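You operate a simulated robot arm through the tools that you are given. There is no shell and no other tool. Be economical: measure what you need, move in short steps, check, and stop when the job is done.

Carry out the task below with a simulated two-armed robot. There is one attempt and no reset: what you move stays moved.

Task
Shut the wide grey drawer. Put the grease cartridge on the top of the grey sheet rack away on the middle shelf of the blue rack. Take the filter on the top of the stack on the turntable and put it away on the top shelf of the blue rack. Take the blue barrel sensor and leave it on the top of the grey sheet rack. Do these in any order. Set down upright: filter, blue barrel sensor.

The check looks at the end state, three seconds after you hand in, the way a careful person would. Anything else that was tipped, shoved, dropped, spilled or broken makes it a failure. Flat cloth is picked up by pressing the open fingertips on it (5 to 10 N) and closing them slowly along it; thin cloth reads only 2 to 8 mm in the jaws.

Robot
Two 7-joint arms with fingered hands on one trunk, on a base that drives. Base frame: it is fixed to the floor where the robot stands at the start and does not move with it; the origin is under the middle of the robot, x ahead of it, y to its left, z up. Lengths are in m, angles in rad, forces in N, time in s.
The left shoulder is at the start at [0.07, 0.149, 0.96], the right one opposite. With the tool pointing down near the work surface each hand reaches from about 0.44 to 0.8 m from the robot's upright axis, wherever it stands, measured 20 degrees to its own side. Places, roughly: blue barrel sensor (4x4x7 cm) [0.1, -1.6, 0.8]; filter (6x6x9 cm) [0.2, -1.5, 0.8]; grease cartridge [1.75, -0.75, 1]; middle shelf of the blue rack [-4.1, 1.6, 0.8]; top of the grey sheet rack (22x54 cm) [1.6, -0.94, 0.82]; top shelf of the blue rack [-4.1, 1.6, 1.4]; wide grey drawer [0.8, 0.1, 0.7]. Payload 3.6 kg a hand.
The TCP of each hand is the grasp point between the finger pads, 0.025 m short of the fingertips. In the tool frame z runs along the fingers and y along their closing line. The gripper opens to 0.088 m. The gripper's body begins 0.029 m behind the TCP. The gripper is a hand of 4 fingers: y runs from the thumb to the fingers, the wrist lies at [-0.013, -0.097, -0.162] in the tool frame, and closing takes about 1.5 s.
Orientation is that of the tool frame in the base frame, as a unit quaternion [x, y, z, w]. With the fingers straight down and the wrist toward the robot, the tool's x, y and z point along [0, 1, 0], [1, 0, 0] and [0, 0, -1] of the base frame.

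Tools
- The arms move only by the tool servo_tool. It takes "left_increments", "right_increments" or both (then of equal length, played together; a hand with none holds still); each is a list of rows, each a list of 6 numbers: the turn, a rotation vector about the base's x, y, z in rad, then the shift along the base's x, y, z in m. In form: [[ax, ay, az, dx, dy, dz], ...]. A call has 1 to 20 rows; each row is the pose to reach, as a shift and turn from the pose commanded when the call began. "left_gripper" and "right_gripper" are, for a hand that has rows, the finger opening in m, from 0 to 0.088, set as the call begins (left out, the last holds). Each row takes 0.2 s and may step no farther than 0.05 m and 0.15 rad from the row before; otherwise, or with a gripper value out of range, the whole call is refused. Where a pose cannot be reached the arm comes as near as it can. A force on the tool above 40 N (or 10 N above the force at the start of the call, whichever is more), or a blocked arm, ends the call early, and 0.2 s more pass. Each finger travels about 0.045 m/s and halts on what it meets, pressing with about 28 N; the grip force reading is that of the motor and also rises with nothing between the fingers. The clock runs only during rows and for 0.2 s after the last one: add rows that repeat a pose to give the fingers time. The reply holds the time, the measured pose of the TCP, the force on the tool along the base axes, the opening and the grip force, in the units named above and with some noise, with the torque about the TCP (base axes, N m) and any sound that the robot's microphone picked up.
- Cameras (640 x 400 px; columns grow to the right, rows downward): "scene" is now at [0.138, 0.0129, 1.1883]; the picture's right is [0.15, -0.99, 0.00], its down [-0.56, -0.09, -0.82] and it looks along [0.81, 0.13, -0.57] (base axes); focal length 294 px, centre (320, 200). "left" rides on the left gripper at [-0.064, -0.083, -0.098] in its tool frame; the picture's right is [-0.62, -0.37, 0.69], its down [0.71, -0.63, 0.30] and it looks along [0.32, 0.68, 0.65] (tool axes); focal length 265 px, centre (320, 200). "right" rides on the right gripper at [0.064, -0.083, -0.098] in its tool frame; the picture's right is [-0.62, 0.37, -0.69], its down [-0.71, -0.63, 0.30] and it looks along [-0.32, 0.68, 0.65] (tool axes); focal length 265 px, centre (320, 200). There is no depth. A picture from a camera that has moved, and an enlarged one, comes with that camera's place and axes in the base frame and with its lens.
- get_image(camera): a new picture of that camera. It takes no simulated time.
- move_column(by): slides the trunk up (or, below 0, down) by that many m; the arms and the scene camera ride with it, the base frame stays. It gives what a move gives, with no picture.
- base_move(legs): drives the robot by 1 to 6 legs, each [ahead, left, turn to the left] in m, m and rad, along the robot's own axes; the way and the turn of a leg run together, so that a leg with both is an arc; at most 1.5 m and 3.142 rad a leg. The arms and the cameras ride along, it lands a little off, and it stops where it bumps. It gives what a move gives.
- finger_targets(index, middle, ring, thumb_bend, thumb_turn, hand): sets how far each is bent, from 0 (flat) to 1 (curled in); at 0.3 the hand is open as for a grip, at 0.7 the pads meet at the TCP. One left out holds its place. A second passes; each finger stops where it meets its share of the squeeze, and holds until it gets a number again. A gripper value or a shape takes the hand back. It gives what a move gives, with no picture; readings hold the bend of each and the force on the fingers (four entries, about 0 where the hand has none), thumb and palm. thumb_turn goes from beside the hand (0) to across from the fingers (1), as for a grip.
- preshape(shape, hand): the hand has 4 fingers and takes this shape, open, in about a second: jaw (thumb against the fingers, like two jaws); tri (thumb and two fingers); tip (a fingertip pinch); poke (one finger out to press); point (the index stretched); flat (the hand flat); cup (the hand cupped); fist (a fist). The gripper value then closes the fingers along that shape, each until it touches; the sizes above hold for jaw. It gives what a move gives, with no picture.
- head_to(pan, tilt): turns the head with the scene camera to pan (to the left, within 1.501 rad either way) and tilt (down, from -0.506 to 1.204), counted from straight ahead of the robot. It gives what a move gives.
- close_up(camera, box): a new picture of the part [left, top, right, bottom] of that camera's present view, enlarged. It takes no simulated time.
- finish_job(): hands the job in; it is judged then, once.

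Go step by step. Nothing tells you exact positions but the pictures and the camera data: compare them with the known pose of the tool, close in by small moves and look again before you grip or let go. The budget is 165 turns and 130 pictures, counting those below and the enlarged ones. Unless the task says otherwise, let go and move clear before handing in, and close with one line.

The tools are called as name(argument=value, ...) on one line, values as JSON. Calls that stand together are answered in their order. servo_tool: Moves the arms, as the interface text tells. Its arguments: {"type":"object","properties":{"left_increments":{"type":"array","items":{"type":"array","items":{"type":"number"}}},"left_gripper":{"type":"number"},"right_increments":{"type":"array","items":{"type":"array","items":{"type":"number"}}},"right_gripper":{"type":"number"}},"required":[]} The other tools are called the same way: move_column (by) slides the trunk up or down; preshape (shape, hand) gives the hand a shape; finger_targets (index, middle, ring, thumb_bend, thumb_turn, hand) moves the fingers one by one; base_move (legs) drives the base; head_to (pan, tilt) turns the head that bears the scene camera; get_image (camera) takes a picture; close_up (camera, box) takes an enlarged picture of a part of a camera's view; finish_job () hands the job in.

At the start:

```text
time_s: 0.0
left_eef_pos: [0.5191, 0.2752, 0.9906]
left_ee_rot: [0.708, 0.707, 0.001, 0.001]
left_ft_force: [0.1, -0.1, -0.8]
left_wrist_torque: [-0.01, 0.01, -0.03]
left_finger_gap: 0.0877
left_grip_force: 0.2
left_shape: jaw
left_bend: [0.3, 0.3, 0.3, 0.3, 0.98]
left_finger forces: [0.1, 0.1, 0.0, 0.0, 0.0, 0.0]
right_eef_pos: [0.4692, -0.1623, 0.9276]
right_ee_rot: [0.707, 0.708, 0.0, 0.0]
right_ft_force: [0.0, 0.3, -0.2]
right_wrist_torque: [-0.02, 0.01, -0.01]
right_finger_gap: 0.0879
right_grip_force: 0.2
right_shape: jaw
right_bend: [0.3, 0.3, 0.3, 0.3, 0.98]
right_finger forces: [0.0, 0.0, 0.0, 0.0, 0.1, 0.1]
trunk travel left (down, up): [-0.45, 0.49]
robot x, y, heading: [0.0009, 0.0008, 0.002]
head pan, tilt: [0.155, 0.607]
```

scene: 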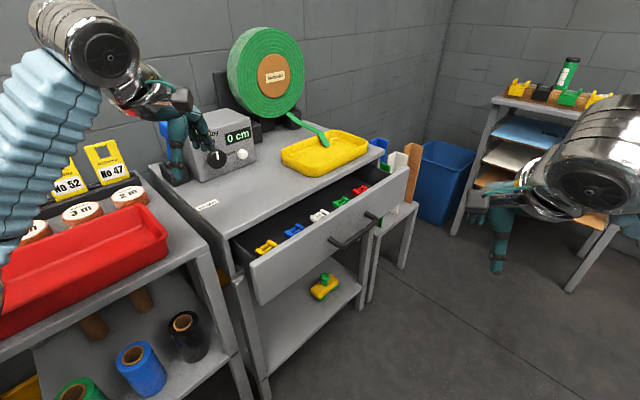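
right: 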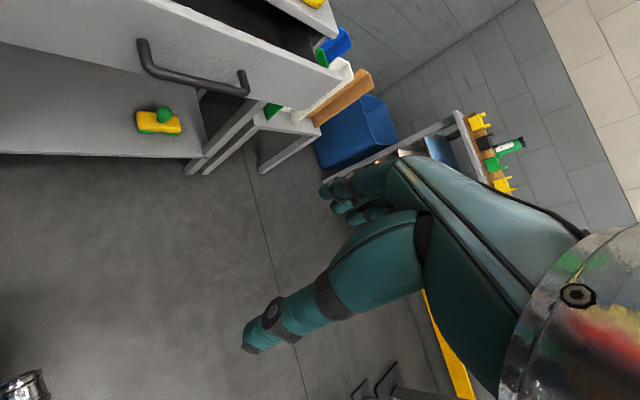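
left: 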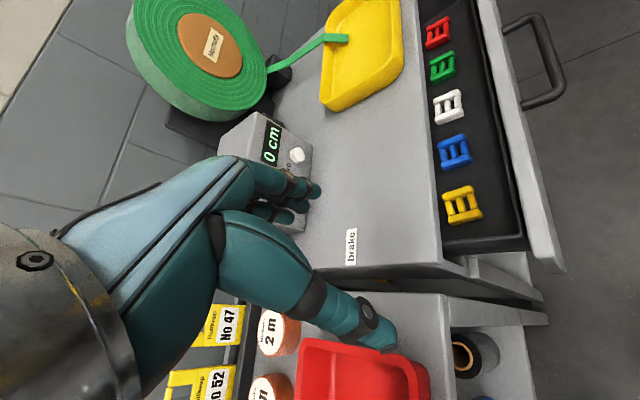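

I see the open grey drawer ahead, skewed relative to me, with the grey sheet rack to the right. I'll look to the right for the turntable before moving anything.

head_to(pan=-0.5, tilt=0.5)

get_image(camera="scene")

head_to(pan=-1.45, tilt=0.4)

get_image(camera="scene")

```text
time_s: 1.0
left_eef_pos: [0.5188, 0.2747, 0.9901]
left_ee_rot: [0.707, 0.707, 0.0, -0.001]
left_ft_force: [0.1, -0.3, -0.9]
left_wrist_torque: [-0.02, -0.05, 0.02]
left_finger_gap: 0.0874
left_grip_force: 0.1
left_shape: jaw
left_bend: [0.3, 0.3, 0.3, 0.3, 0.98]
left_finger forces: [0.0, 0.1, 0.0, 0.0, 0.1, 0.0]
right_eef_pos: [0.4692, -0.1629, 0.9264]
right_ee_rot: [0.706, 0.708, 0.0, 0.0]
right_ft_force: [-0.3, 0.6, 0.2]
right_wrist_torque: [-0.02, 0.0, 0.0]
right_finger_gap: 0.0874
right_grip_force: 0.0
right_shape: jaw
right_bend: [0.3, 0.3, 0.3, 0.3, 0.98]
right_finger forces: [0.0, 0.0, 0.1, 0.0, 0.0, 0.1]
trunk travel left (down, up): [-0.45, 0.49]
robot x, y, heading: [0.0004, -0.003, 0.003]
head pan, tilt: [-0.499, 0.499]
```

```text
126 pictures are left
camera scene: at [0.131, -0.0442, 1.198], right [-0.48, -0.88, 0.0], down [-0.42, 0.23, -0.88], along [0.77, -0.42, -0.48], focal length 294 px, centre (320, 200)
```

scene: 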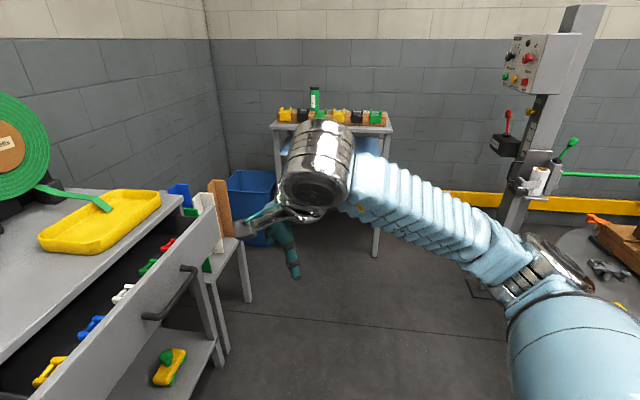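

```text
time_s: 2.3
left_eef_pos: [0.5189, 0.274, 0.992]
left_ee_rot: [0.707, 0.707, 0.0, 0.0]
left_ft_force: [-0.1, 0.3, -0.3]
left_wrist_torque: [0.02, 0.01, -0.01]
left_finger_gap: 0.0876
left_grip_force: 0.1
left_shape: jaw
left_bend: [0.3, 0.3, 0.3, 0.3, 0.98]
left_finger forces: [0.1, 0.0, 0.0, 0.0, 0.1, 0.0]
right_eef_pos: [0.4689, -0.1629, 0.9267]
right_ee_rot: [0.707, 0.707, 0.001, 0.0]
right_ft_force: [-0.1, 0.4, -0.5]
right_wrist_torque: [-0.03, -0.04, -0.02]
right_finger_gap: 0.0877
right_grip_force: 0.1
right_shape: jaw
right_bend: [0.3, 0.3, 0.3, 0.3, 0.98]
right_finger forces: [0.0, 0.0, 0.0, 0.1, 0.0, 0.0]
trunk travel left (down, up): [-0.45, 0.49]
robot x, y, heading: [0.0002, 0.0026, -0.004]
head pan, tilt: [-1.45, 0.4]
```

```text
125 pictures are left
camera scene: at [0.0622, -0.0927, 1.2072], right [-0.99, -0.12, 0.0], down [-0.05, 0.39, -0.92], along [0.11, -0.91, -0.39], focal length 294 px, centre (320, 200)
```

scene: 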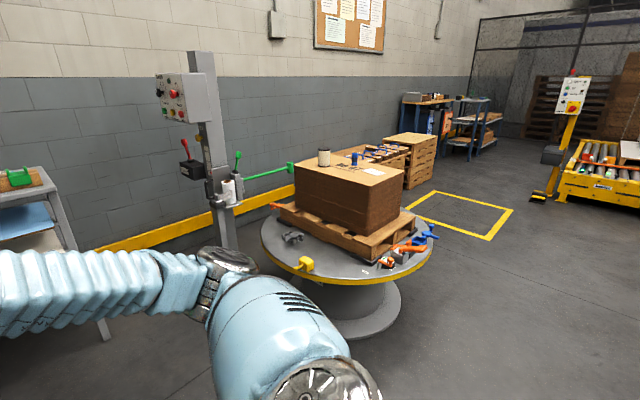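

I see the turntable with a carton stack on the right, with the filter and the blue sensor on top. The drawer front faces roughly (-0.6, -0.8), so I'll square the robot up to it first.

base_move(legs=[[0.26, -0.37, 0], [0, 0, 0.9]])

head_to(pan=-0.1, tilt=0.75)

get_image(camera="scene")

get_image(camera="right")

```text
time_s: 13.2
left_eef_pos: [0.3705, 0.2154, 0.991]
left_ee_rot: [0.329, 0.944, 0.0, 0.0]
left_ft_force: [0.6, 0.3, 0.3]
left_wrist_torque: [0.01, 0.02, 0.0]
left_finger_gap: 0.0879
left_grip_force: 0.0
left_shape: jaw
left_bend: [0.3, 0.3, 0.3, 0.3, 0.98]
left_finger forces: [0.0, 0.0, 0.1, 0.0, 0.1, 0.0]
right_eef_pos: [0.6842, -0.0945, 0.9264]
right_ee_rot: [0.327, 0.945, 0.0, 0.001]
right_ft_force: [-0.2, 0.4, 0.3]
right_wrist_torque: [-0.03, -0.01, -0.01]
right_finger_gap: 0.0877
right_grip_force: 0.1
right_shape: jaw
right_bend: [0.3, 0.3, 0.3, 0.3, 0.98]
right_finger forces: [0.0, 0.1, 0.1, 0.0, 0.1, 0.1]
trunk travel left (down, up): [-0.45, 0.49]
robot x, y, heading: [0.2665, -0.3622, 0.903]
head pan, tilt: [-1.45, 0.4]
```

```text
time_s: 14.7
left_eef_pos: [0.3721, 0.2155, 0.9904]
left_ee_rot: [0.329, 0.944, -0.001, 0.0]
left_ft_force: [-0.2, -0.2, 0.2]
left_wrist_torque: [0.0, 0.02, 0.0]
left_finger_gap: 0.0874
left_grip_force: 0.2
left_shape: jaw
left_bend: [0.3, 0.3, 0.3, 0.3, 0.98]
left_finger forces: [0.0, 0.0, 0.0, 0.0, 0.0, 0.0]
right_eef_pos: [0.6822, -0.0948, 0.9264]
right_ee_rot: [0.328, 0.945, 0.0, 0.001]
right_ft_force: [0.7, 0.1, 0.3]
right_wrist_torque: [0.03, -0.01, 0.03]
right_finger_gap: 0.0875
right_grip_force: 0.0
right_shape: jaw
right_bend: [0.3, 0.3, 0.3, 0.3, 0.98]
right_finger forces: [0.0, 0.0, 0.0, 0.0, 0.0, 0.0]
trunk travel left (down, up): [-0.45, 0.49]
robot x, y, heading: [0.2625, -0.362, 0.9]
head pan, tilt: [-0.099, 0.75]
```

```text
124 pictures are left
camera scene: at [0.3546, -0.2637, 1.1761], right [0.72, -0.69, 0.0], down [-0.47, -0.49, -0.73], along [0.51, 0.53, -0.68], focal length 294 px, centre (320, 200)
```

scene: 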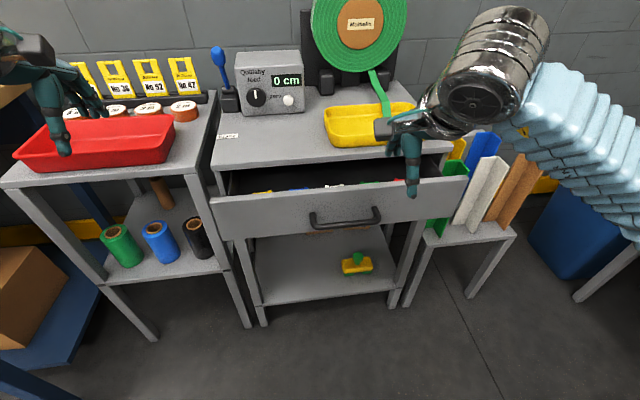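

```text
123 pictures are left
camera right: at [0.5815, -0.1214, 1.0258], right [0.71, -0.1, 0.69], down [0.17, -0.94, -0.3], along [0.68, 0.33, -0.65], focal length 265 px, centre (320, 200)
```

right: 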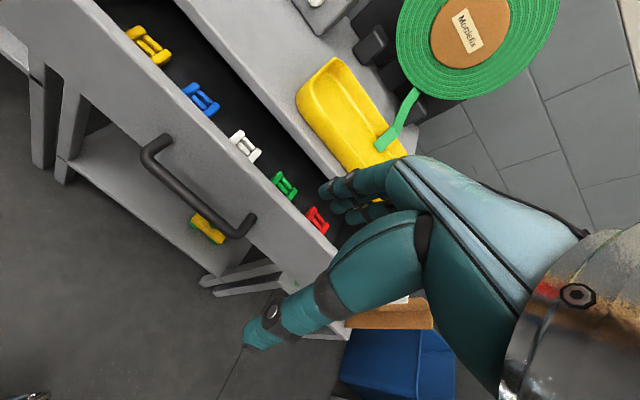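

The drawer front is about 0.13 m ahead of the right hand, with its handle near z 0.72. I'll close the right hand, lower it in front of the handle and look.

servo_tool(right_increments=[[0, 0, 0, -0.036, 0.027, -0.02], [0, 0, 0, -0.036, 0.027, -0.06], [0, 0, 0, -0.036, 0.027, -0.1], [0, 0, 0, -0.036, 0.027, -0.14], [0, 0, 0, -0.036, 0.027, -0.18], [0, 0, 0, -0.036, 0.027, -0.22], [0, 0, 0, -0.036, 0.027, -0.24], [0, 0, 0, -0.036, 0.027, -0.24]], right_gripper=0)

get_image(camera="scene")

get_image(camera="right")

```text
time_s: 16.5
left_eef_pos: [0.3712, 0.2157, 0.9909]
left_ee_rot: [0.329, 0.944, -0.001, 0.0]
left_ft_force: [-0.1, 0.5, 0.8]
left_wrist_torque: [0.0, 0.02, 0.01]
left_finger_gap: 0.0875
left_grip_force: 0.0
left_shape: jaw
left_bend: [0.3, 0.3, 0.3, 0.3, 0.98]
left_finger forces: [0.0, 0.0, 0.1, 0.0, 0.0, 0.0]
right_eef_pos: [0.6484, -0.0673, 0.6877]
right_ee_rot: [0.328, 0.945, 0.0, 0.0]
right_ft_force: [1.1, -0.4, 0.5]
right_wrist_torque: [0.0, -0.01, 0.02]
right_finger_gap: 0.0
right_grip_force: 27.4
right_shape: jaw
right_bend: [0.7, 0.7, 0.7, 0.39, 1.0]
right_finger forces: [0.0, 0.1, 0.0, 0.1, 0.0, 0.0]
trunk travel left (down, up): [-0.45, 0.49]
robot x, y, heading: [0.2664, -0.3597, 0.9]
head pan, tilt: [-0.099, 0.75]
```

```text
122 pictures are left
camera scene: at [0.3544, -0.2634, 1.1761], right [0.72, -0.69, 0.0], down [-0.47, -0.49, -0.73], along [0.51, 0.53, -0.68], focal length 294 px, centre (320, 200)
```

scene: 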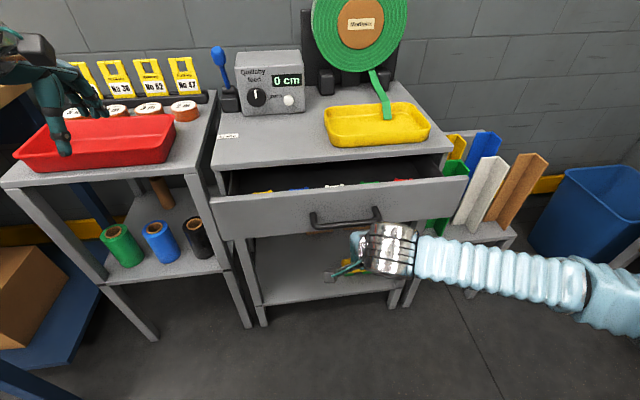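

```text
121 pictures are left
camera right: at [0.5456, -0.0942, 0.786], right [0.71, -0.1, 0.69], down [0.17, -0.94, -0.3], along [0.68, 0.33, -0.65], focal length 265 px, centre (320, 200)
```

right: 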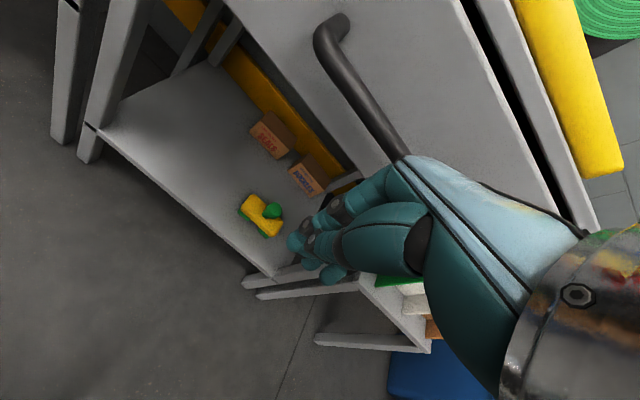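

The closed hand is just in front of the handle's right end, below the drawer's top. I'll push along (0.6, 0.8) in small rows until it stops.

servo_tool(right_increments=[[0, 0, 0, 0.015, 0.02, 0], [0, 0, 0, 0.027, 0.036, 0], [0, 0, 0, 0.036, 0.048, 0], [0, 0, 0, 0.045, 0.06, 0], [0, 0, 0, 0.054, 0.072, 0], [0, 0, 0, 0.063, 0.084, 0], [0, 0, 0, 0.072, 0.096, 0], [0, 0, 0, 0.081, 0.108, 0]])

get_image(camera="scene")

```text
time_s: 18.3
left_eef_pos: [0.3707, 0.2117, 0.9938]
left_ee_rot: [0.329, 0.944, 0.002, 0.002]
left_ft_force: [-0.1, -0.2, 0.0]
left_wrist_torque: [-0.02, -0.01, 0.0]
left_finger_gap: 0.0877
left_grip_force: 0.0
left_shape: jaw
left_bend: [0.3, 0.3, 0.3, 0.3, 0.98]
left_finger forces: [0.1, 0.1, 0.1, 0.0, 0.0, 0.0]
right_eef_pos: [0.7263, 0.0362, 0.6876]
right_ee_rot: [0.328, 0.945, -0.003, 0.0]
right_ft_force: [-11.7, -27.2, 4.0]
right_wrist_torque: [0.85, -0.45, -0.49]
right_finger_gap: 0.0
right_grip_force: 27.9
right_shape: jaw
right_bend: [0.7, 0.7, 0.7, 0.43, 1.0]
right_finger forces: [0.1, 28.6, 0.0, 0.0, 0.0, 0.0]
trunk travel left (down, up): [-0.45, 0.49]
robot x, y, heading: [0.2634, -0.3644, 0.896]
head pan, tilt: [-0.099, 0.75]
```

```text
120 pictures are left
camera scene: at [0.3522, -0.2684, 1.1767], right [0.72, -0.69, 0.0], down [-0.47, -0.49, -0.73], along [0.51, 0.53, -0.68], focal length 294 px, centre (320, 200)
```

scene: 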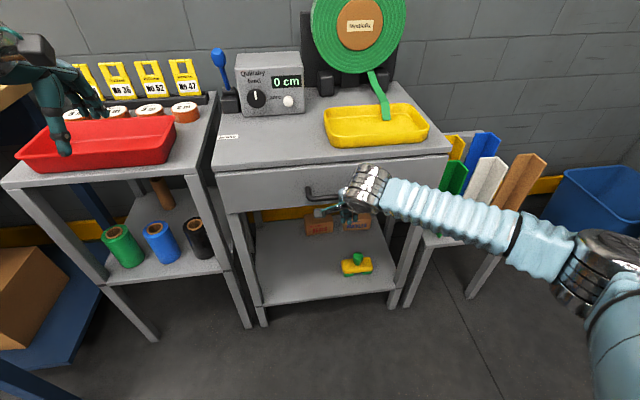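

The drawer looks shut and is resisting at about 30 N. I'll zoom in to verify.

close_up(camera="scene", box=[200, 120, 460, 260])

get_image(camera="right")

```text
2.46 times, centred on (330, 190) of scene
camera zoom: at [0.3522, -0.2684, 1.1767], right [0.72, -0.69, 0.0], down [-0.47, -0.49, -0.73], along [0.51, 0.53, -0.68], focal length 724 px, centre (295, 225)
```

zoom: 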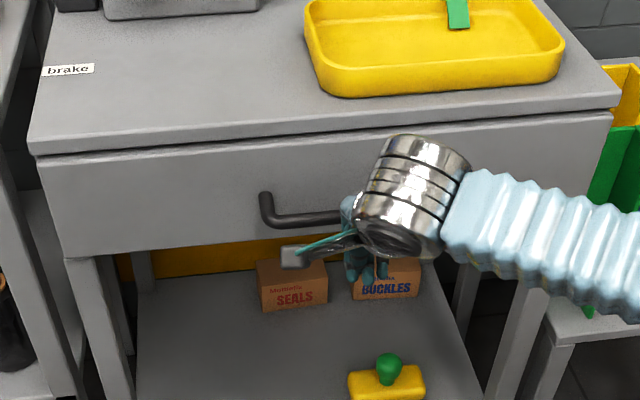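

```text
118 pictures are left
camera right: at [0.6243, 0.0091, 0.7862], right [0.72, -0.09, 0.69], down [0.17, -0.94, -0.3], along [0.68, 0.33, -0.66], focal length 265 px, centre (320, 200)
```

right: 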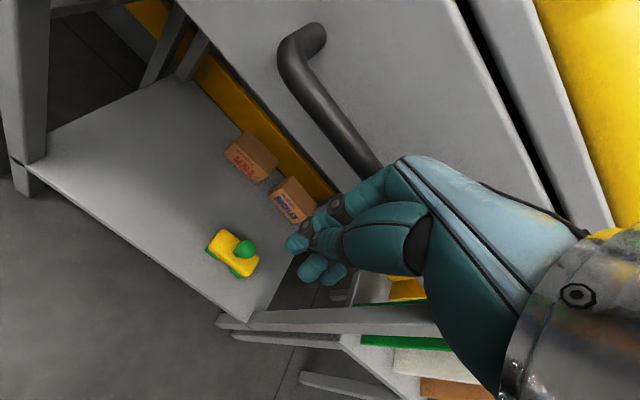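

Nearly flush, though a narrow dark gap might remain. I'll push a little more.

servo_tool(right_increments=[[0, 0, 0, 0.006, 0.008, 0], [0, 0, 0, 0.012, 0.016, 0], [0, 0, 0, 0.018, 0.024, 0], [0, 0, 0, 0.018, 0.024, 0]])

close_up(camera="scene", box=[200, 120, 460, 260])

```text
time_s: 18.6
left_eef_pos: [0.3693, 0.212, 0.9938]
left_ee_rot: [0.329, 0.944, 0.003, 0.001]
left_ft_force: [-0.1, 0.0, 0.2]
left_wrist_torque: [0.01, 0.0, -0.03]
left_finger_gap: 0.0876
left_grip_force: 0.0
left_shape: jaw
left_bend: [0.3, 0.3, 0.3, 0.3, 0.98]
left_finger forces: [0.0, 0.0, 0.0, 0.0, 0.0, 0.0]
right_eef_pos: [0.726, 0.0359, 0.688]
right_ee_rot: [0.33, 0.944, -0.004, 0.0]
right_ft_force: [-8.9, -26.0, 8.5]
right_wrist_torque: [0.89, -0.51, -0.45]
right_finger_gap: 0.0
right_grip_force: 27.3
right_shape: jaw
right_bend: [0.7, 0.7, 0.7, 0.45, 1.0]
right_finger forces: [0.0, 26.8, 0.0, 0.1, 0.1, 0.1]
trunk travel left (down, up): [-0.45, 0.49]
robot x, y, heading: [0.2675, -0.3588, 0.899]
head pan, tilt: [-0.099, 0.75]
stopped in row 1 (right hand): the force on the tool passed its limit at 49 N (the readings are from after the stop); the commanded pose is now the measured one
```

```text
2.46 times, centred on (330, 190) of scene
camera zoom: at [0.3519, -0.2679, 1.1769], right [0.72, -0.69, 0.0], down [-0.47, -0.49, -0.73], along [0.51, 0.53, -0.68], focal length 724 px, centre (295, 225)
```

zoom: 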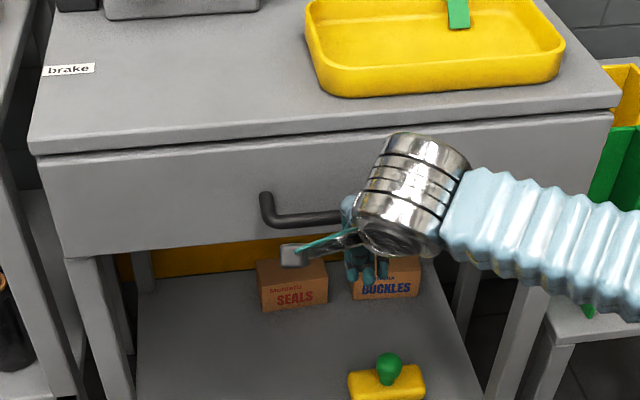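

The drawer is hard against its stop: shut. I'll back the hand straight off and raise it.

servo_tool(right_increments=[[0, 0, 0, -0.024, -0.032, 0], [0, 0, 0, -0.048, -0.064, 0], [0, 0, 0, -0.078, -0.104, 0], [0, 0, 0, -0.09, -0.12, 0.04], [0, 0, 0, -0.09, -0.12, 0.09], [0, 0, 0, -0.09, -0.12, 0.14], [0, 0, 0, -0.09, -0.12, 0.19], [0, 0, 0, -0.09, -0.12, 0.24], [0, 0, 0, -0.09, -0.12, 0.28]], right_gripper=0.088)

get_image(camera="scene")

```text
time_s: 20.6
left_eef_pos: [0.3711, 0.2166, 0.9907]
left_ee_rot: [0.329, 0.944, 0.0, 0.0]
left_ft_force: [0.6, 0.0, 0.2]
left_wrist_torque: [-0.05, -0.03, -0.01]
left_finger_gap: 0.0879
left_grip_force: 0.0
left_shape: jaw
left_bend: [0.3, 0.3, 0.3, 0.3, 0.98]
left_finger forces: [0.0, 0.1, 0.1, 0.0, 0.0, 0.1]
right_eef_pos: [0.6367, -0.0827, 0.9663]
right_ee_rot: [0.328, 0.945, -0.006, 0.0]
right_ft_force: [0.6, -0.3, 0.9]
right_wrist_torque: [0.01, -0.01, 0.01]
right_finger_gap: 0.0878
right_grip_force: 0.1
right_shape: jaw
right_bend: [0.3, 0.3, 0.3, 0.3, 0.98]
right_finger forces: [0.1, 0.1, 0.1, 0.0, 0.0, 0.1]
trunk travel left (down, up): [-0.45, 0.49]
robot x, y, heading: [0.2615, -0.3598, 0.899]
head pan, tilt: [-0.099, 0.75]
```

```text
116 pictures are left
camera scene: at [0.3539, -0.2639, 1.1761], right [0.72, -0.69, 0.0], down [-0.47, -0.49, -0.73], along [0.51, 0.53, -0.68], focal length 294 px, centre (320, 200)
```

scene: 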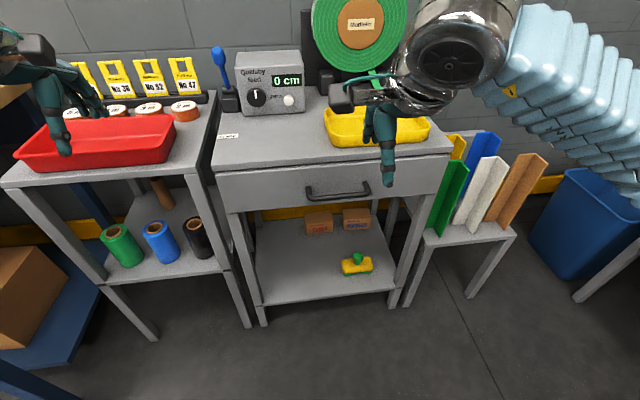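

The drawer is shut. Next I'll back away clear of the bench and turn to face the turntable.

base_move(legs=[[-0.22, 0.22, 0], [0, 0, -2.47]])

head_to(pan=0, tilt=0.5)

get_image(camera="scene")

```text
time_s: 39.7
left_eef_pos: [0.219, -0.9212, 0.9911]
left_ee_rot: [1.0, -0.011, 0.0, 0.0]
left_ft_force: [0.1, -0.2, 0.1]
left_wrist_torque: [-0.03, 0.0, 0.02]
left_finger_gap: 0.0878
left_grip_force: 0.0
left_shape: jaw
left_bend: [0.3, 0.3, 0.3, 0.3, 0.98]
left_finger forces: [0.0, 0.0, 0.0, 0.0, 0.1, 0.0]
right_eef_pos: [-0.1717, -0.8435, 0.9649]
right_ee_rot: [1.0, -0.012, -0.002, -0.004]
right_ft_force: [-0.7, -0.2, 0.3]
right_wrist_torque: [-0.02, -0.01, 0.02]
right_finger_gap: 0.0879
right_grip_force: 0.1
right_shape: jaw
right_bend: [0.3, 0.3, 0.3, 0.3, 0.98]
right_finger forces: [0.0, 0.0, 0.0, 0.1, 0.0, 0.0]
trunk travel left (down, up): [-0.45, 0.49]
robot x, y, heading: [-0.044, -0.3962, -1.595]
head pan, tilt: [-0.099, 0.75]
```

```text
time_s: 40.4
left_eef_pos: [0.2183, -0.9216, 0.9923]
left_ee_rot: [1.0, -0.011, 0.001, 0.001]
left_ft_force: [-0.1, -0.5, -0.5]
left_wrist_torque: [0.05, 0.02, -0.02]
left_finger_gap: 0.0878
left_grip_force: 0.2
left_shape: jaw
left_bend: [0.3, 0.3, 0.3, 0.3, 0.98]
left_finger forces: [0.0, 0.1, 0.0, 0.0, 0.0, 0.0]
right_eef_pos: [-0.1722, -0.8448, 0.9655]
right_ee_rot: [1.0, -0.011, -0.002, -0.004]
right_ft_force: [-0.6, 0.0, 0.1]
right_wrist_torque: [0.0, -0.07, -0.01]
right_finger_gap: 0.0879
right_grip_force: 0.0
right_shape: jaw
right_bend: [0.3, 0.3, 0.3, 0.3, 0.98]
right_finger forces: [0.1, 0.1, 0.0, 0.0, 0.0, 0.0]
trunk travel left (down, up): [-0.45, 0.49]
robot x, y, heading: [-0.0432, -0.3958, -1.59]
head pan, tilt: [0.0, 0.499]
```

```text
115 pictures are left
camera scene: at [-0.0467, -0.5379, 1.198], right [-1.0, 0.02, 0.0], down [0.01, 0.48, -0.88], along [-0.02, -0.88, -0.48], focal length 294 px, centre (320, 200)
```

scene: 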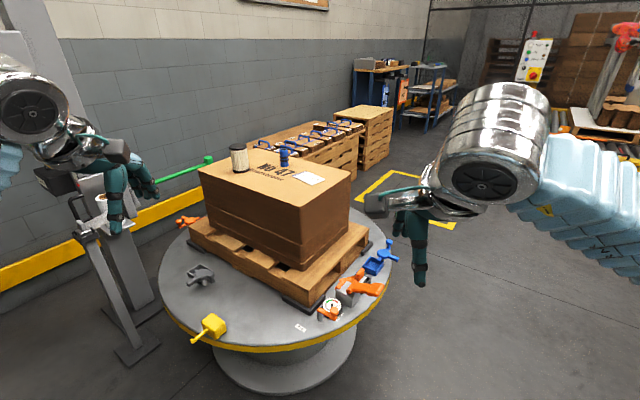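

The stack's filter is about (0.21, -1.49) and the sensor (0.07, -1.55), and the room is rotated about 36° in my frame. I'll go round to the south-west side of the turntable, where both are within reach.

base_move(legs=[[0, -0.75, 0], [1.4, 0, 0], [0, 0, 2.23]])

get_image(camera="scene")

```text
time_s: 82.2
left_eef_pos: [-0.5533, -1.3009, 0.9904]
left_ee_rot: [0.468, 0.884, 0.0, 0.0]
left_ft_force: [-0.5, -0.6, -0.3]
left_wrist_torque: [0.02, -0.01, -0.03]
left_finger_gap: 0.0877
left_grip_force: 0.1
left_shape: jaw
left_bend: [0.3, 0.3, 0.3, 0.3, 0.98]
left_finger forces: [0.0, 0.1, 0.1, 0.0, 0.0, 0.0]
right_eef_pos: [-0.3881, -1.6634, 0.9646]
right_ee_rot: [0.468, 0.884, -0.005, 0.0]
right_ft_force: [0.1, -0.2, 0.3]
right_wrist_torque: [-0.01, 0.02, 0.0]
right_finger_gap: 0.0879
right_grip_force: 0.1
right_shape: jaw
right_bend: [0.3, 0.3, 0.3, 0.3, 0.98]
right_finger forces: [0.0, 0.1, 0.0, 0.0, 0.1, 0.1]
trunk travel left (down, up): [-0.45, 0.49]
robot x, y, heading: [-0.8277, -1.8196, 0.597]
head pan, tilt: [0.0, 0.499]
```

```text
114 pictures are left
camera scene: at [-0.7094, -1.741, 1.1981], right [0.56, -0.83, 0.0], down [-0.4, -0.27, -0.88], along [0.72, 0.5, -0.48], focal length 294 px, centre (320, 200)
```

scene: 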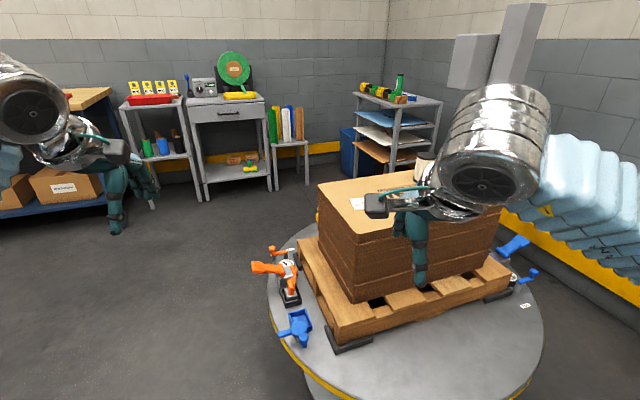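

The robot now faces the turntable from the south-west. The right hand hides the objects, so I'll look with the right camera.

get_image(camera="right")

```text
113 pictures are left
camera right: at [-0.4918, -1.6569, 1.0646], right [0.66, -0.3, 0.69], down [-0.12, -0.95, -0.3], along [0.74, 0.11, -0.66], focal length 265 px, centre (320, 200)
```

right: 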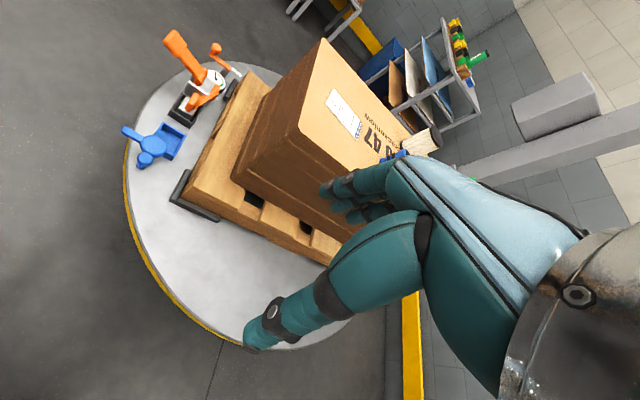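

Filter about (0.19, -1.53) and sensor about (0.04, -1.56), so I must move some 0.2 m closer. First I'll look down to see how much room the base has.

head_to(pan=-0.2, tilt=1.2)

get_image(camera="scene")

```text
time_s: 83.3
left_eef_pos: [-0.5523, -1.3002, 0.9907]
left_ee_rot: [0.468, 0.884, 0.001, 0.0]
left_ft_force: [0.4, 0.2, -0.1]
left_wrist_torque: [-0.01, 0.0, -0.01]
left_finger_gap: 0.0878
left_grip_force: 0.0
left_shape: jaw
left_bend: [0.3, 0.3, 0.3, 0.3, 0.98]
left_finger forces: [0.0, 0.0, 0.1, 0.1, 0.1, 0.1]
right_eef_pos: [-0.3883, -1.6637, 0.9656]
right_ee_rot: [0.467, 0.884, -0.005, 0.0]
right_ft_force: [0.1, 0.3, -0.5]
right_wrist_torque: [0.01, 0.03, -0.02]
right_finger_gap: 0.0877
right_grip_force: 0.1
right_shape: jaw
right_bend: [0.3, 0.3, 0.3, 0.3, 0.98]
right_finger forces: [0.0, 0.0, 0.0, 0.0, 0.0, 0.0]
trunk travel left (down, up): [-0.45, 0.49]
robot x, y, heading: [-0.8247, -1.8218, 0.6]
head pan, tilt: [-0.201, 1.201]
```

```text
112 pictures are left
camera scene: at [-0.7329, -1.7706, 1.1444], right [0.39, -0.92, 0.0], down [-0.86, -0.36, -0.36], along [0.33, 0.14, -0.93], focal length 294 px, centre (320, 200)
```

scene: 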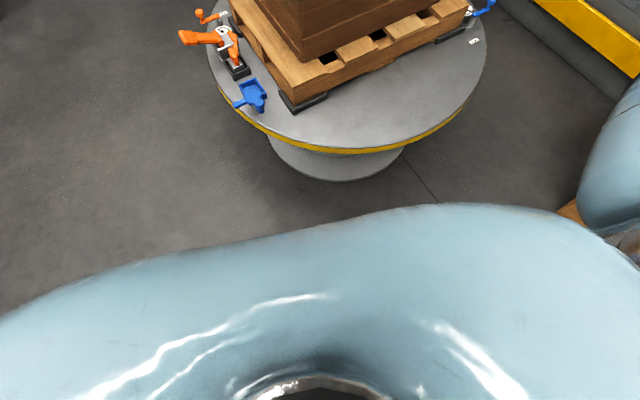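

Reach from this side would be marginal for the filter. The north-east side puts both within 0.8 m and is nearer the grey rack, so I'll drive round there.

base_move(legs=[[0, 0, 0.97], [1.3, 0, 0], [0, 0, 2.62], [-0.645, 1.088, 0]])

head_to(pan=0, tilt=0.6)

get_image(camera="scene")

```text
time_s: 136.7
left_eef_pos: [0.4082, -1.1004, 0.9924]
left_ee_rot: [0.965, -0.261, 0.0, 0.0]
left_ft_force: [1.1, -0.3, 0.1]
left_wrist_torque: [0.03, 0.03, -0.01]
left_finger_gap: 0.0878
left_grip_force: 0.1
left_shape: jaw
left_bend: [0.3, 0.3, 0.3, 0.3, 0.98]
left_finger forces: [0.0, 0.0, 0.0, 0.1, 0.0, 0.0]
right_eef_pos: [0.1041, -0.8457, 0.9651]
right_ee_rot: [0.965, -0.263, 0.002, -0.005]
right_ft_force: [-0.3, -0.1, 0.3]
right_wrist_torque: [-0.02, 0.02, 0.0]
right_finger_gap: 0.0876
right_grip_force: 0.0
right_shape: jaw
right_bend: [0.3, 0.3, 0.3, 0.3, 0.98]
right_finger forces: [0.0, 0.0, 0.0, 0.0, 0.0, 0.0]
trunk travel left (down, up): [-0.45, 0.49]
robot x, y, heading: [0.434, -0.5119, -2.099]
head pan, tilt: [-0.201, 1.201]
```

```text
time_s: 137.7
left_eef_pos: [0.4089, -1.1014, 0.9899]
left_ee_rot: [0.965, -0.261, 0.0, 0.0]
left_ft_force: [0.0, 0.3, -0.4]
left_wrist_torque: [0.02, 0.0, -0.03]
left_finger_gap: 0.0879
left_grip_force: 0.0
left_shape: jaw
left_bend: [0.3, 0.3, 0.3, 0.3, 0.98]
left_finger forces: [0.1, 0.0, 0.0, 0.1, 0.0, 0.0]
right_eef_pos: [0.1047, -0.8448, 0.9643]
right_ee_rot: [0.965, -0.262, 0.0, -0.004]
right_ft_force: [0.7, -0.1, -0.3]
right_wrist_torque: [-0.04, -0.01, 0.0]
right_finger_gap: 0.0877
right_grip_force: 0.0
right_shape: jaw
right_bend: [0.3, 0.3, 0.3, 0.3, 0.98]
right_finger forces: [0.0, 0.1, 0.0, 0.1, 0.0, 0.1]
trunk travel left (down, up): [-0.45, 0.49]
robot x, y, heading: [0.4323, -0.5135, -2.099]
head pan, tilt: [0.0, 0.6]
```

```text
111 pictures are left
camera scene: at [0.3656, -0.6347, 1.1889], right [-0.86, 0.5, 0.0], down [0.28, 0.49, -0.82], along [-0.42, -0.71, -0.57], focal length 294 px, centre (320, 200)
```

scene: 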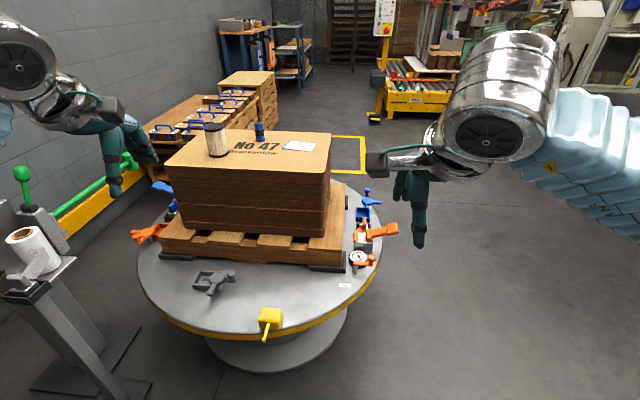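

From here the filter is near (0.216, -1.51), the sensor near (0.065, -1.56), with the stack top at about z 0.785. I'll close in by 0.25 m, still clear of the turntable's edge.

base_move(legs=[[0.25, 0.05, 0]])

get_image(camera="left")

get_image(camera="scene")

```text
time_s: 141.5
left_eef_pos: [0.3234, -1.3424, 0.9911]
left_ee_rot: [0.965, -0.263, 0.0, 0.0]
left_ft_force: [-0.6, 0.1, 0.1]
left_wrist_torque: [0.0, -0.03, -0.03]
left_finger_gap: 0.0878
left_grip_force: 0.1
left_shape: jaw
left_bend: [0.3, 0.3, 0.3, 0.3, 0.98]
left_finger forces: [0.0, 0.1, 0.1, 0.0, 0.0, 0.1]
right_eef_pos: [0.0208, -1.0846, 0.9656]
right_ee_rot: [0.965, -0.263, 0.0, -0.004]
right_ft_force: [-1.3, -0.7, 0.0]
right_wrist_torque: [0.01, 0.01, 0.01]
right_finger_gap: 0.0878
right_grip_force: 0.0
right_shape: jaw
right_bend: [0.3, 0.3, 0.3, 0.3, 0.98]
right_finger forces: [0.0, 0.0, 0.0, 0.0, 0.0, 0.0]
trunk travel left (down, up): [-0.45, 0.49]
robot x, y, heading: [0.348, -0.7589, -2.098]
head pan, tilt: [0.0, 0.6]
```

```text
110 pictures are left
camera left: at [0.3109, -1.2378, 1.0886], right [-0.35, 0.63, -0.69], down [0.94, 0.18, -0.3], along [-0.07, -0.75, -0.65], focal length 265 px, centre (320, 200)
```

left: 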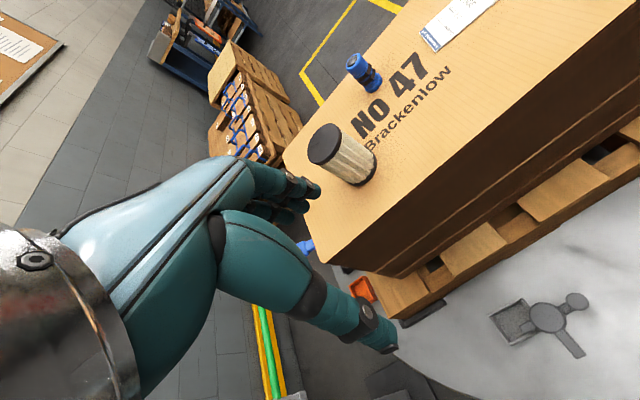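

```text
109 pictures are left
camera scene: at [0.2808, -0.8774, 1.1891], right [-0.86, 0.51, 0.0], down [0.29, 0.49, -0.83], along [-0.42, -0.71, -0.56], focal length 294 px, centre (320, 200)
```

scene: 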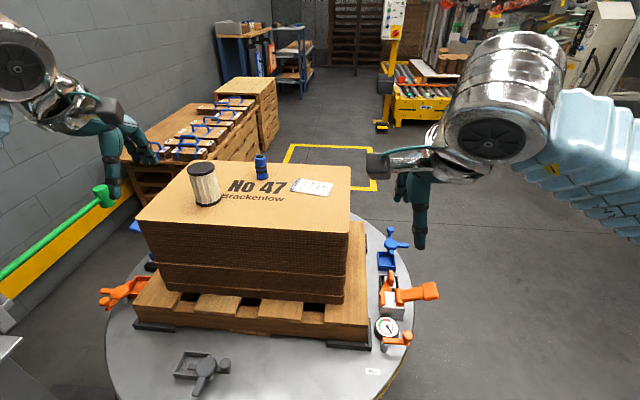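

Both cameras agree: filter at (0.217, -1.517), from z 0.785 to 0.885. I'll bring the left hand above it and check.

servo_tool(left_increments=[[0, 0, 0, -0.022, -0.035, 0], [0, 0, 0, -0.044, -0.07, 0], [0, 0, 0, -0.066, -0.105, 0], [0, 0, 0, -0.088, -0.14, 0], [0, 0, 0, -0.106, -0.174, 0], [0, 0, 0, -0.106, -0.174, 0]], left_gripper=0.088)

get_image(camera="left")

get_image(camera="scene")

```text
time_s: 142.9
left_eef_pos: [0.2181, -1.5192, 0.9906]
left_ee_rot: [0.965, -0.264, 0.0, 0.001]
left_ft_force: [0.3, -0.4, 0.4]
left_wrist_torque: [0.01, 0.06, 0.0]
left_finger_gap: 0.0876
left_grip_force: 0.0
left_shape: jaw
left_bend: [0.3, 0.3, 0.3, 0.3, 0.98]
left_finger forces: [0.0, 0.1, 0.0, 0.0, 0.0, 0.0]
right_eef_pos: [0.0205, -1.0846, 0.9652]
right_ee_rot: [0.964, -0.265, 0.0, -0.005]
right_ft_force: [-0.4, 0.0, 0.3]
right_wrist_torque: [0.01, 0.03, -0.01]
right_finger_gap: 0.0876
right_grip_force: 0.1
right_shape: jaw
right_bend: [0.3, 0.3, 0.3, 0.3, 0.98]
right_finger forces: [0.1, 0.1, 0.0, 0.0, 0.1, 0.1]
trunk travel left (down, up): [-0.45, 0.49]
robot x, y, heading: [0.3504, -0.7538, -2.102]
head pan, tilt: [0.0, 0.6]
```

```text
108 pictures are left
camera left: at [0.2065, -1.414, 1.0879], right [-0.35, 0.63, -0.69], down [0.94, 0.18, -0.31], along [-0.07, -0.75, -0.65], focal length 265 px, centre (320, 200)
```

left: 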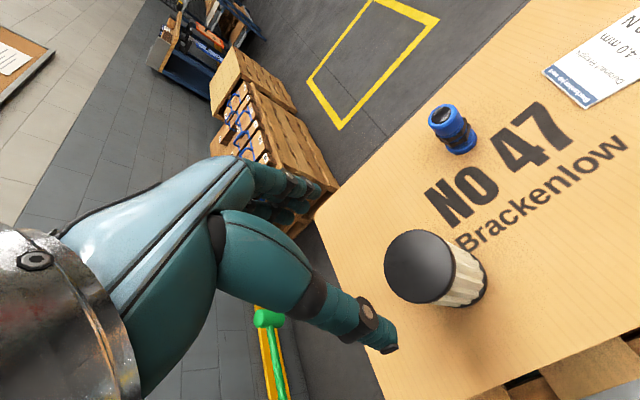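

```text
107 pictures are left
camera scene: at [0.2819, -0.8786, 1.189], right [-0.86, 0.51, 0.0], down [0.29, 0.49, -0.83], along [-0.42, -0.71, -0.56], focal length 294 px, centre (320, 200)
```

scene: 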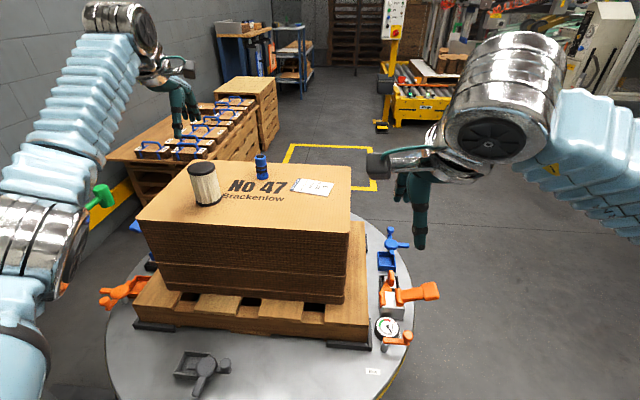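

The filter's axis is about 1 cm nearer than my TCP in y. I'll correct that, descend around it and look before closing.

servo_tool(left_increments=[[0, 0, 0, -0.003, 0.008, 0], [0, 0, 0, -0.003, 0.008, -0.03], [0, 0, 0, -0.003, 0.008, -0.06], [0, 0, 0, -0.003, 0.008, -0.09], [0, 0, 0, -0.003, 0.008, -0.11], [0, 0, 0, -0.003, 0.008, -0.125], [0, 0, 0, -0.003, 0.008, -0.125]])

get_image(camera="left")

close_up(camera="scene", box=[120, 80, 340, 220])

```text
time_s: 144.5
left_eef_pos: [0.2156, -1.5086, 0.8679]
left_ee_rot: [0.965, -0.263, 0.0, 0.001]
left_ft_force: [-0.7, 0.3, 2.0]
left_wrist_torque: [-0.03, 0.04, 0.01]
left_finger_gap: 0.088
left_grip_force: 0.0
left_shape: jaw
left_bend: [0.3, 0.3, 0.3, 0.3, 0.98]
left_finger forces: [1.2, 0.1, 0.0, 0.0, 0.0, 0.0]
right_eef_pos: [0.0198, -1.0846, 0.9653]
right_ee_rot: [0.965, -0.264, 0.0, -0.005]
right_ft_force: [0.2, 0.6, 0.6]
right_wrist_torque: [0.01, 0.02, 0.0]
right_finger_gap: 0.0878
right_grip_force: 0.0
right_shape: jaw
right_bend: [0.3, 0.3, 0.3, 0.3, 0.98]
right_finger forces: [0.0, 0.0, 0.0, 0.0, 0.1, 0.1]
trunk travel left (down, up): [-0.45, 0.49]
robot x, y, heading: [0.3519, -0.758, -2.099]
head pan, tilt: [0.0, 0.6]
```

```text
106 pictures are left
camera left: at [0.2023, -1.4043, 0.9647], right [-0.35, 0.63, -0.69], down [0.94, 0.18, -0.31], along [-0.07, -0.75, -0.65], focal length 265 px, centre (320, 200)
```

left: 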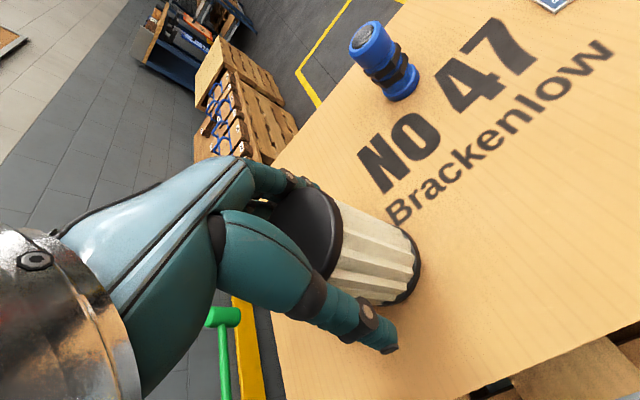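

```text
2.86 times, centred on (230, 150) of scene
camera zoom: at [0.2807, -0.8777, 1.189], right [-0.86, 0.51, 0.0], down [0.29, 0.49, -0.83], along [-0.42, -0.71, -0.56], focal length 841 px, centre (577, 343)
```

zoom: 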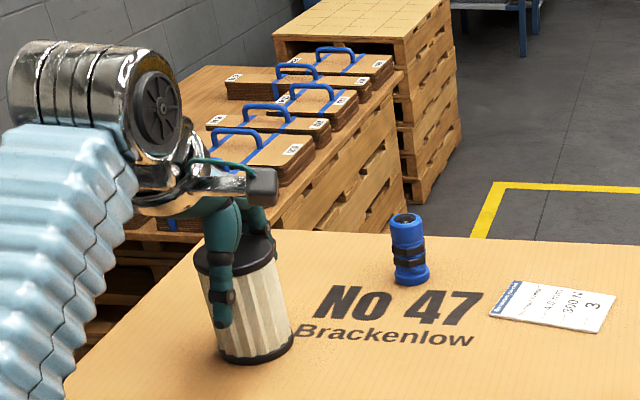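

The thumb is in front of the filter and the fingers behind it, with one finger just touching. I'll close the grip here.

servo_tool(left_increments=[[0, 0, 0, 0, 0, 0], [0, 0, 0, 0, 0, 0], [0, 0, 0, 0, 0, 0], [0, 0, 0, 0, 0, 0], [0, 0, 0, 0, 0, 0], [0, 0, 0, 0, 0, 0], [0, 0, 0, 0, 0, 0], [0, 0, 0, 0, 0, 0]], left_gripper=0)

get_image(camera="left")

close_up(camera="scene", box=[120, 80, 340, 220])

```text
time_s: 146.3
left_eef_pos: [0.2151, -1.5084, 0.867]
left_ee_rot: [0.965, -0.263, 0.0, 0.0]
left_ft_force: [-0.3, -0.1, -0.1]
left_wrist_torque: [0.04, -0.04, 0.01]
left_finger_gap: 0.0583
left_grip_force: 28.0
left_shape: jaw
left_bend: [0.39, 0.39, 0.36, 0.66, 1.0]
left_finger forces: [14.8, 9.9, 0.0, 0.0, 24.3, 0.1]
right_eef_pos: [0.0211, -1.0842, 0.9646]
right_ee_rot: [0.964, -0.265, 0.0, -0.004]
right_ft_force: [0.3, 0.7, -0.3]
right_wrist_torque: [0.03, 0.01, 0.0]
right_finger_gap: 0.0877
right_grip_force: 0.1
right_shape: jaw
right_bend: [0.3, 0.3, 0.3, 0.3, 0.98]
right_finger forces: [0.0, 0.1, 0.1, 0.0, 0.0, 0.0]
trunk travel left (down, up): [-0.45, 0.49]
robot x, y, heading: [0.3487, -0.7598, -2.101]
head pan, tilt: [0.0, 0.6]
```

```text
104 pictures are left
camera left: at [0.2024, -1.4043, 0.9647], right [-0.35, 0.63, -0.69], down [0.94, 0.18, -0.3], along [-0.07, -0.75, -0.65], focal length 265 px, centre (320, 200)
```

left: 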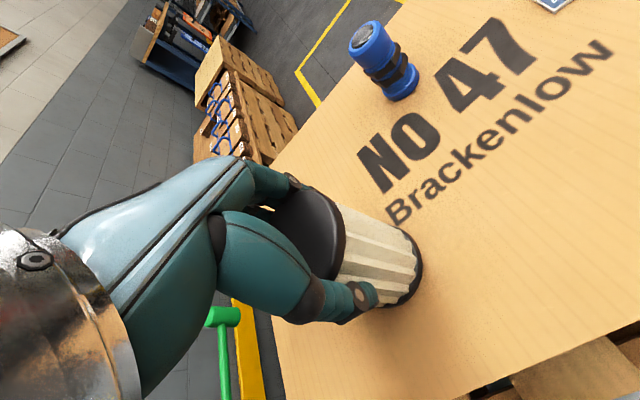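

```text
2.86 times, centred on (230, 150) of scene
camera zoom: at [0.2809, -0.8777, 1.189], right [-0.86, 0.51, 0.0], down [0.29, 0.49, -0.83], along [-0.42, -0.71, -0.56], focal length 841 px, centre (577, 343)
```

zoom: 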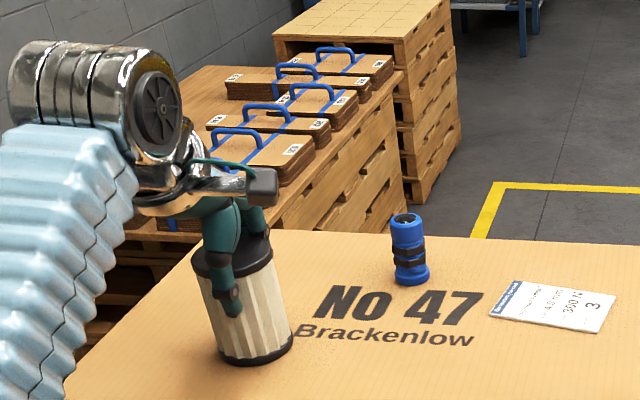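

Held at 58 mm by the thumb and two fingers. I'll lift a few centimetres and check.

servo_tool(left_increments=[[0, 0, 0, 0, 0, 0.015], [0, 0, 0, 0, 0, 0.04], [0, 0, 0, 0, 0, 0.08], [0, 0, 0, 0, 0, 0.12], [0, 0, 0, 0, 0, 0.16], [0, 0, 0, 0, 0, 0.16]])

get_image(camera="scene")

get_image(camera="left")

```text
time_s: 147.7
left_eef_pos: [0.2149, -1.5095, 1.0235]
left_ee_rot: [0.964, -0.264, -0.001, -0.001]
left_ft_force: [1.0, 0.2, -1.1]
left_wrist_torque: [0.01, -0.02, -0.02]
left_finger_gap: 0.0582
left_grip_force: 28.4
left_shape: jaw
left_bend: [0.39, 0.39, 0.36, 0.66, 1.0]
left_finger forces: [14.4, 10.5, 0.1, 0.0, 24.0, 0.1]
right_eef_pos: [0.021, -1.0865, 0.9636]
right_ee_rot: [0.965, -0.263, 0.0, -0.004]
right_ft_force: [-0.2, -0.3, -0.2]
right_wrist_torque: [-0.01, 0.02, -0.01]
right_finger_gap: 0.0875
right_grip_force: 0.1
right_shape: jaw
right_bend: [0.3, 0.3, 0.3, 0.3, 0.98]
right_finger forces: [0.0, 0.0, 0.1, 0.0, 0.0, 0.0]
trunk travel left (down, up): [-0.45, 0.49]
robot x, y, heading: [0.3473, -0.7548, -2.096]
head pan, tilt: [0.0, 0.6]
```

```text
102 pictures are left
camera scene: at [0.281, -0.8794, 1.1888], right [-0.86, 0.51, 0.0], down [0.29, 0.49, -0.82], along [-0.42, -0.71, -0.57], focal length 294 px, centre (320, 200)
```

scene: 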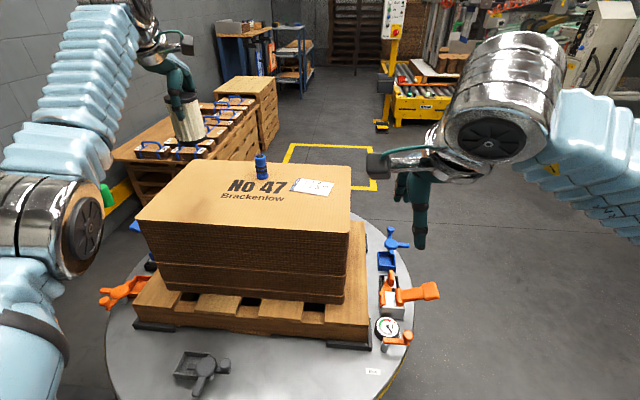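

```text
101 pictures are left
camera left: at [0.2017, -1.4052, 1.1212], right [-0.35, 0.63, -0.69], down [0.94, 0.18, -0.3], along [-0.07, -0.75, -0.66], focal length 265 px, centre (320, 200)
```

left: 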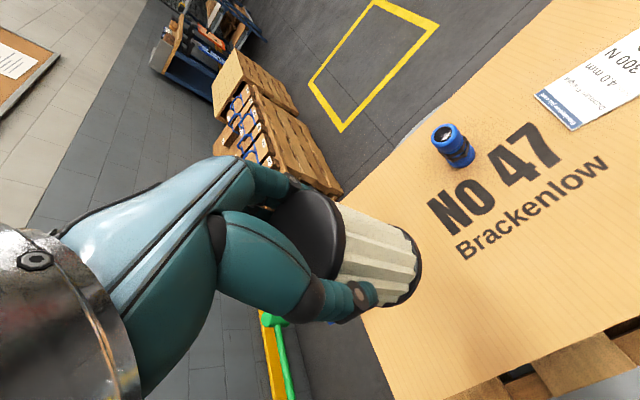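

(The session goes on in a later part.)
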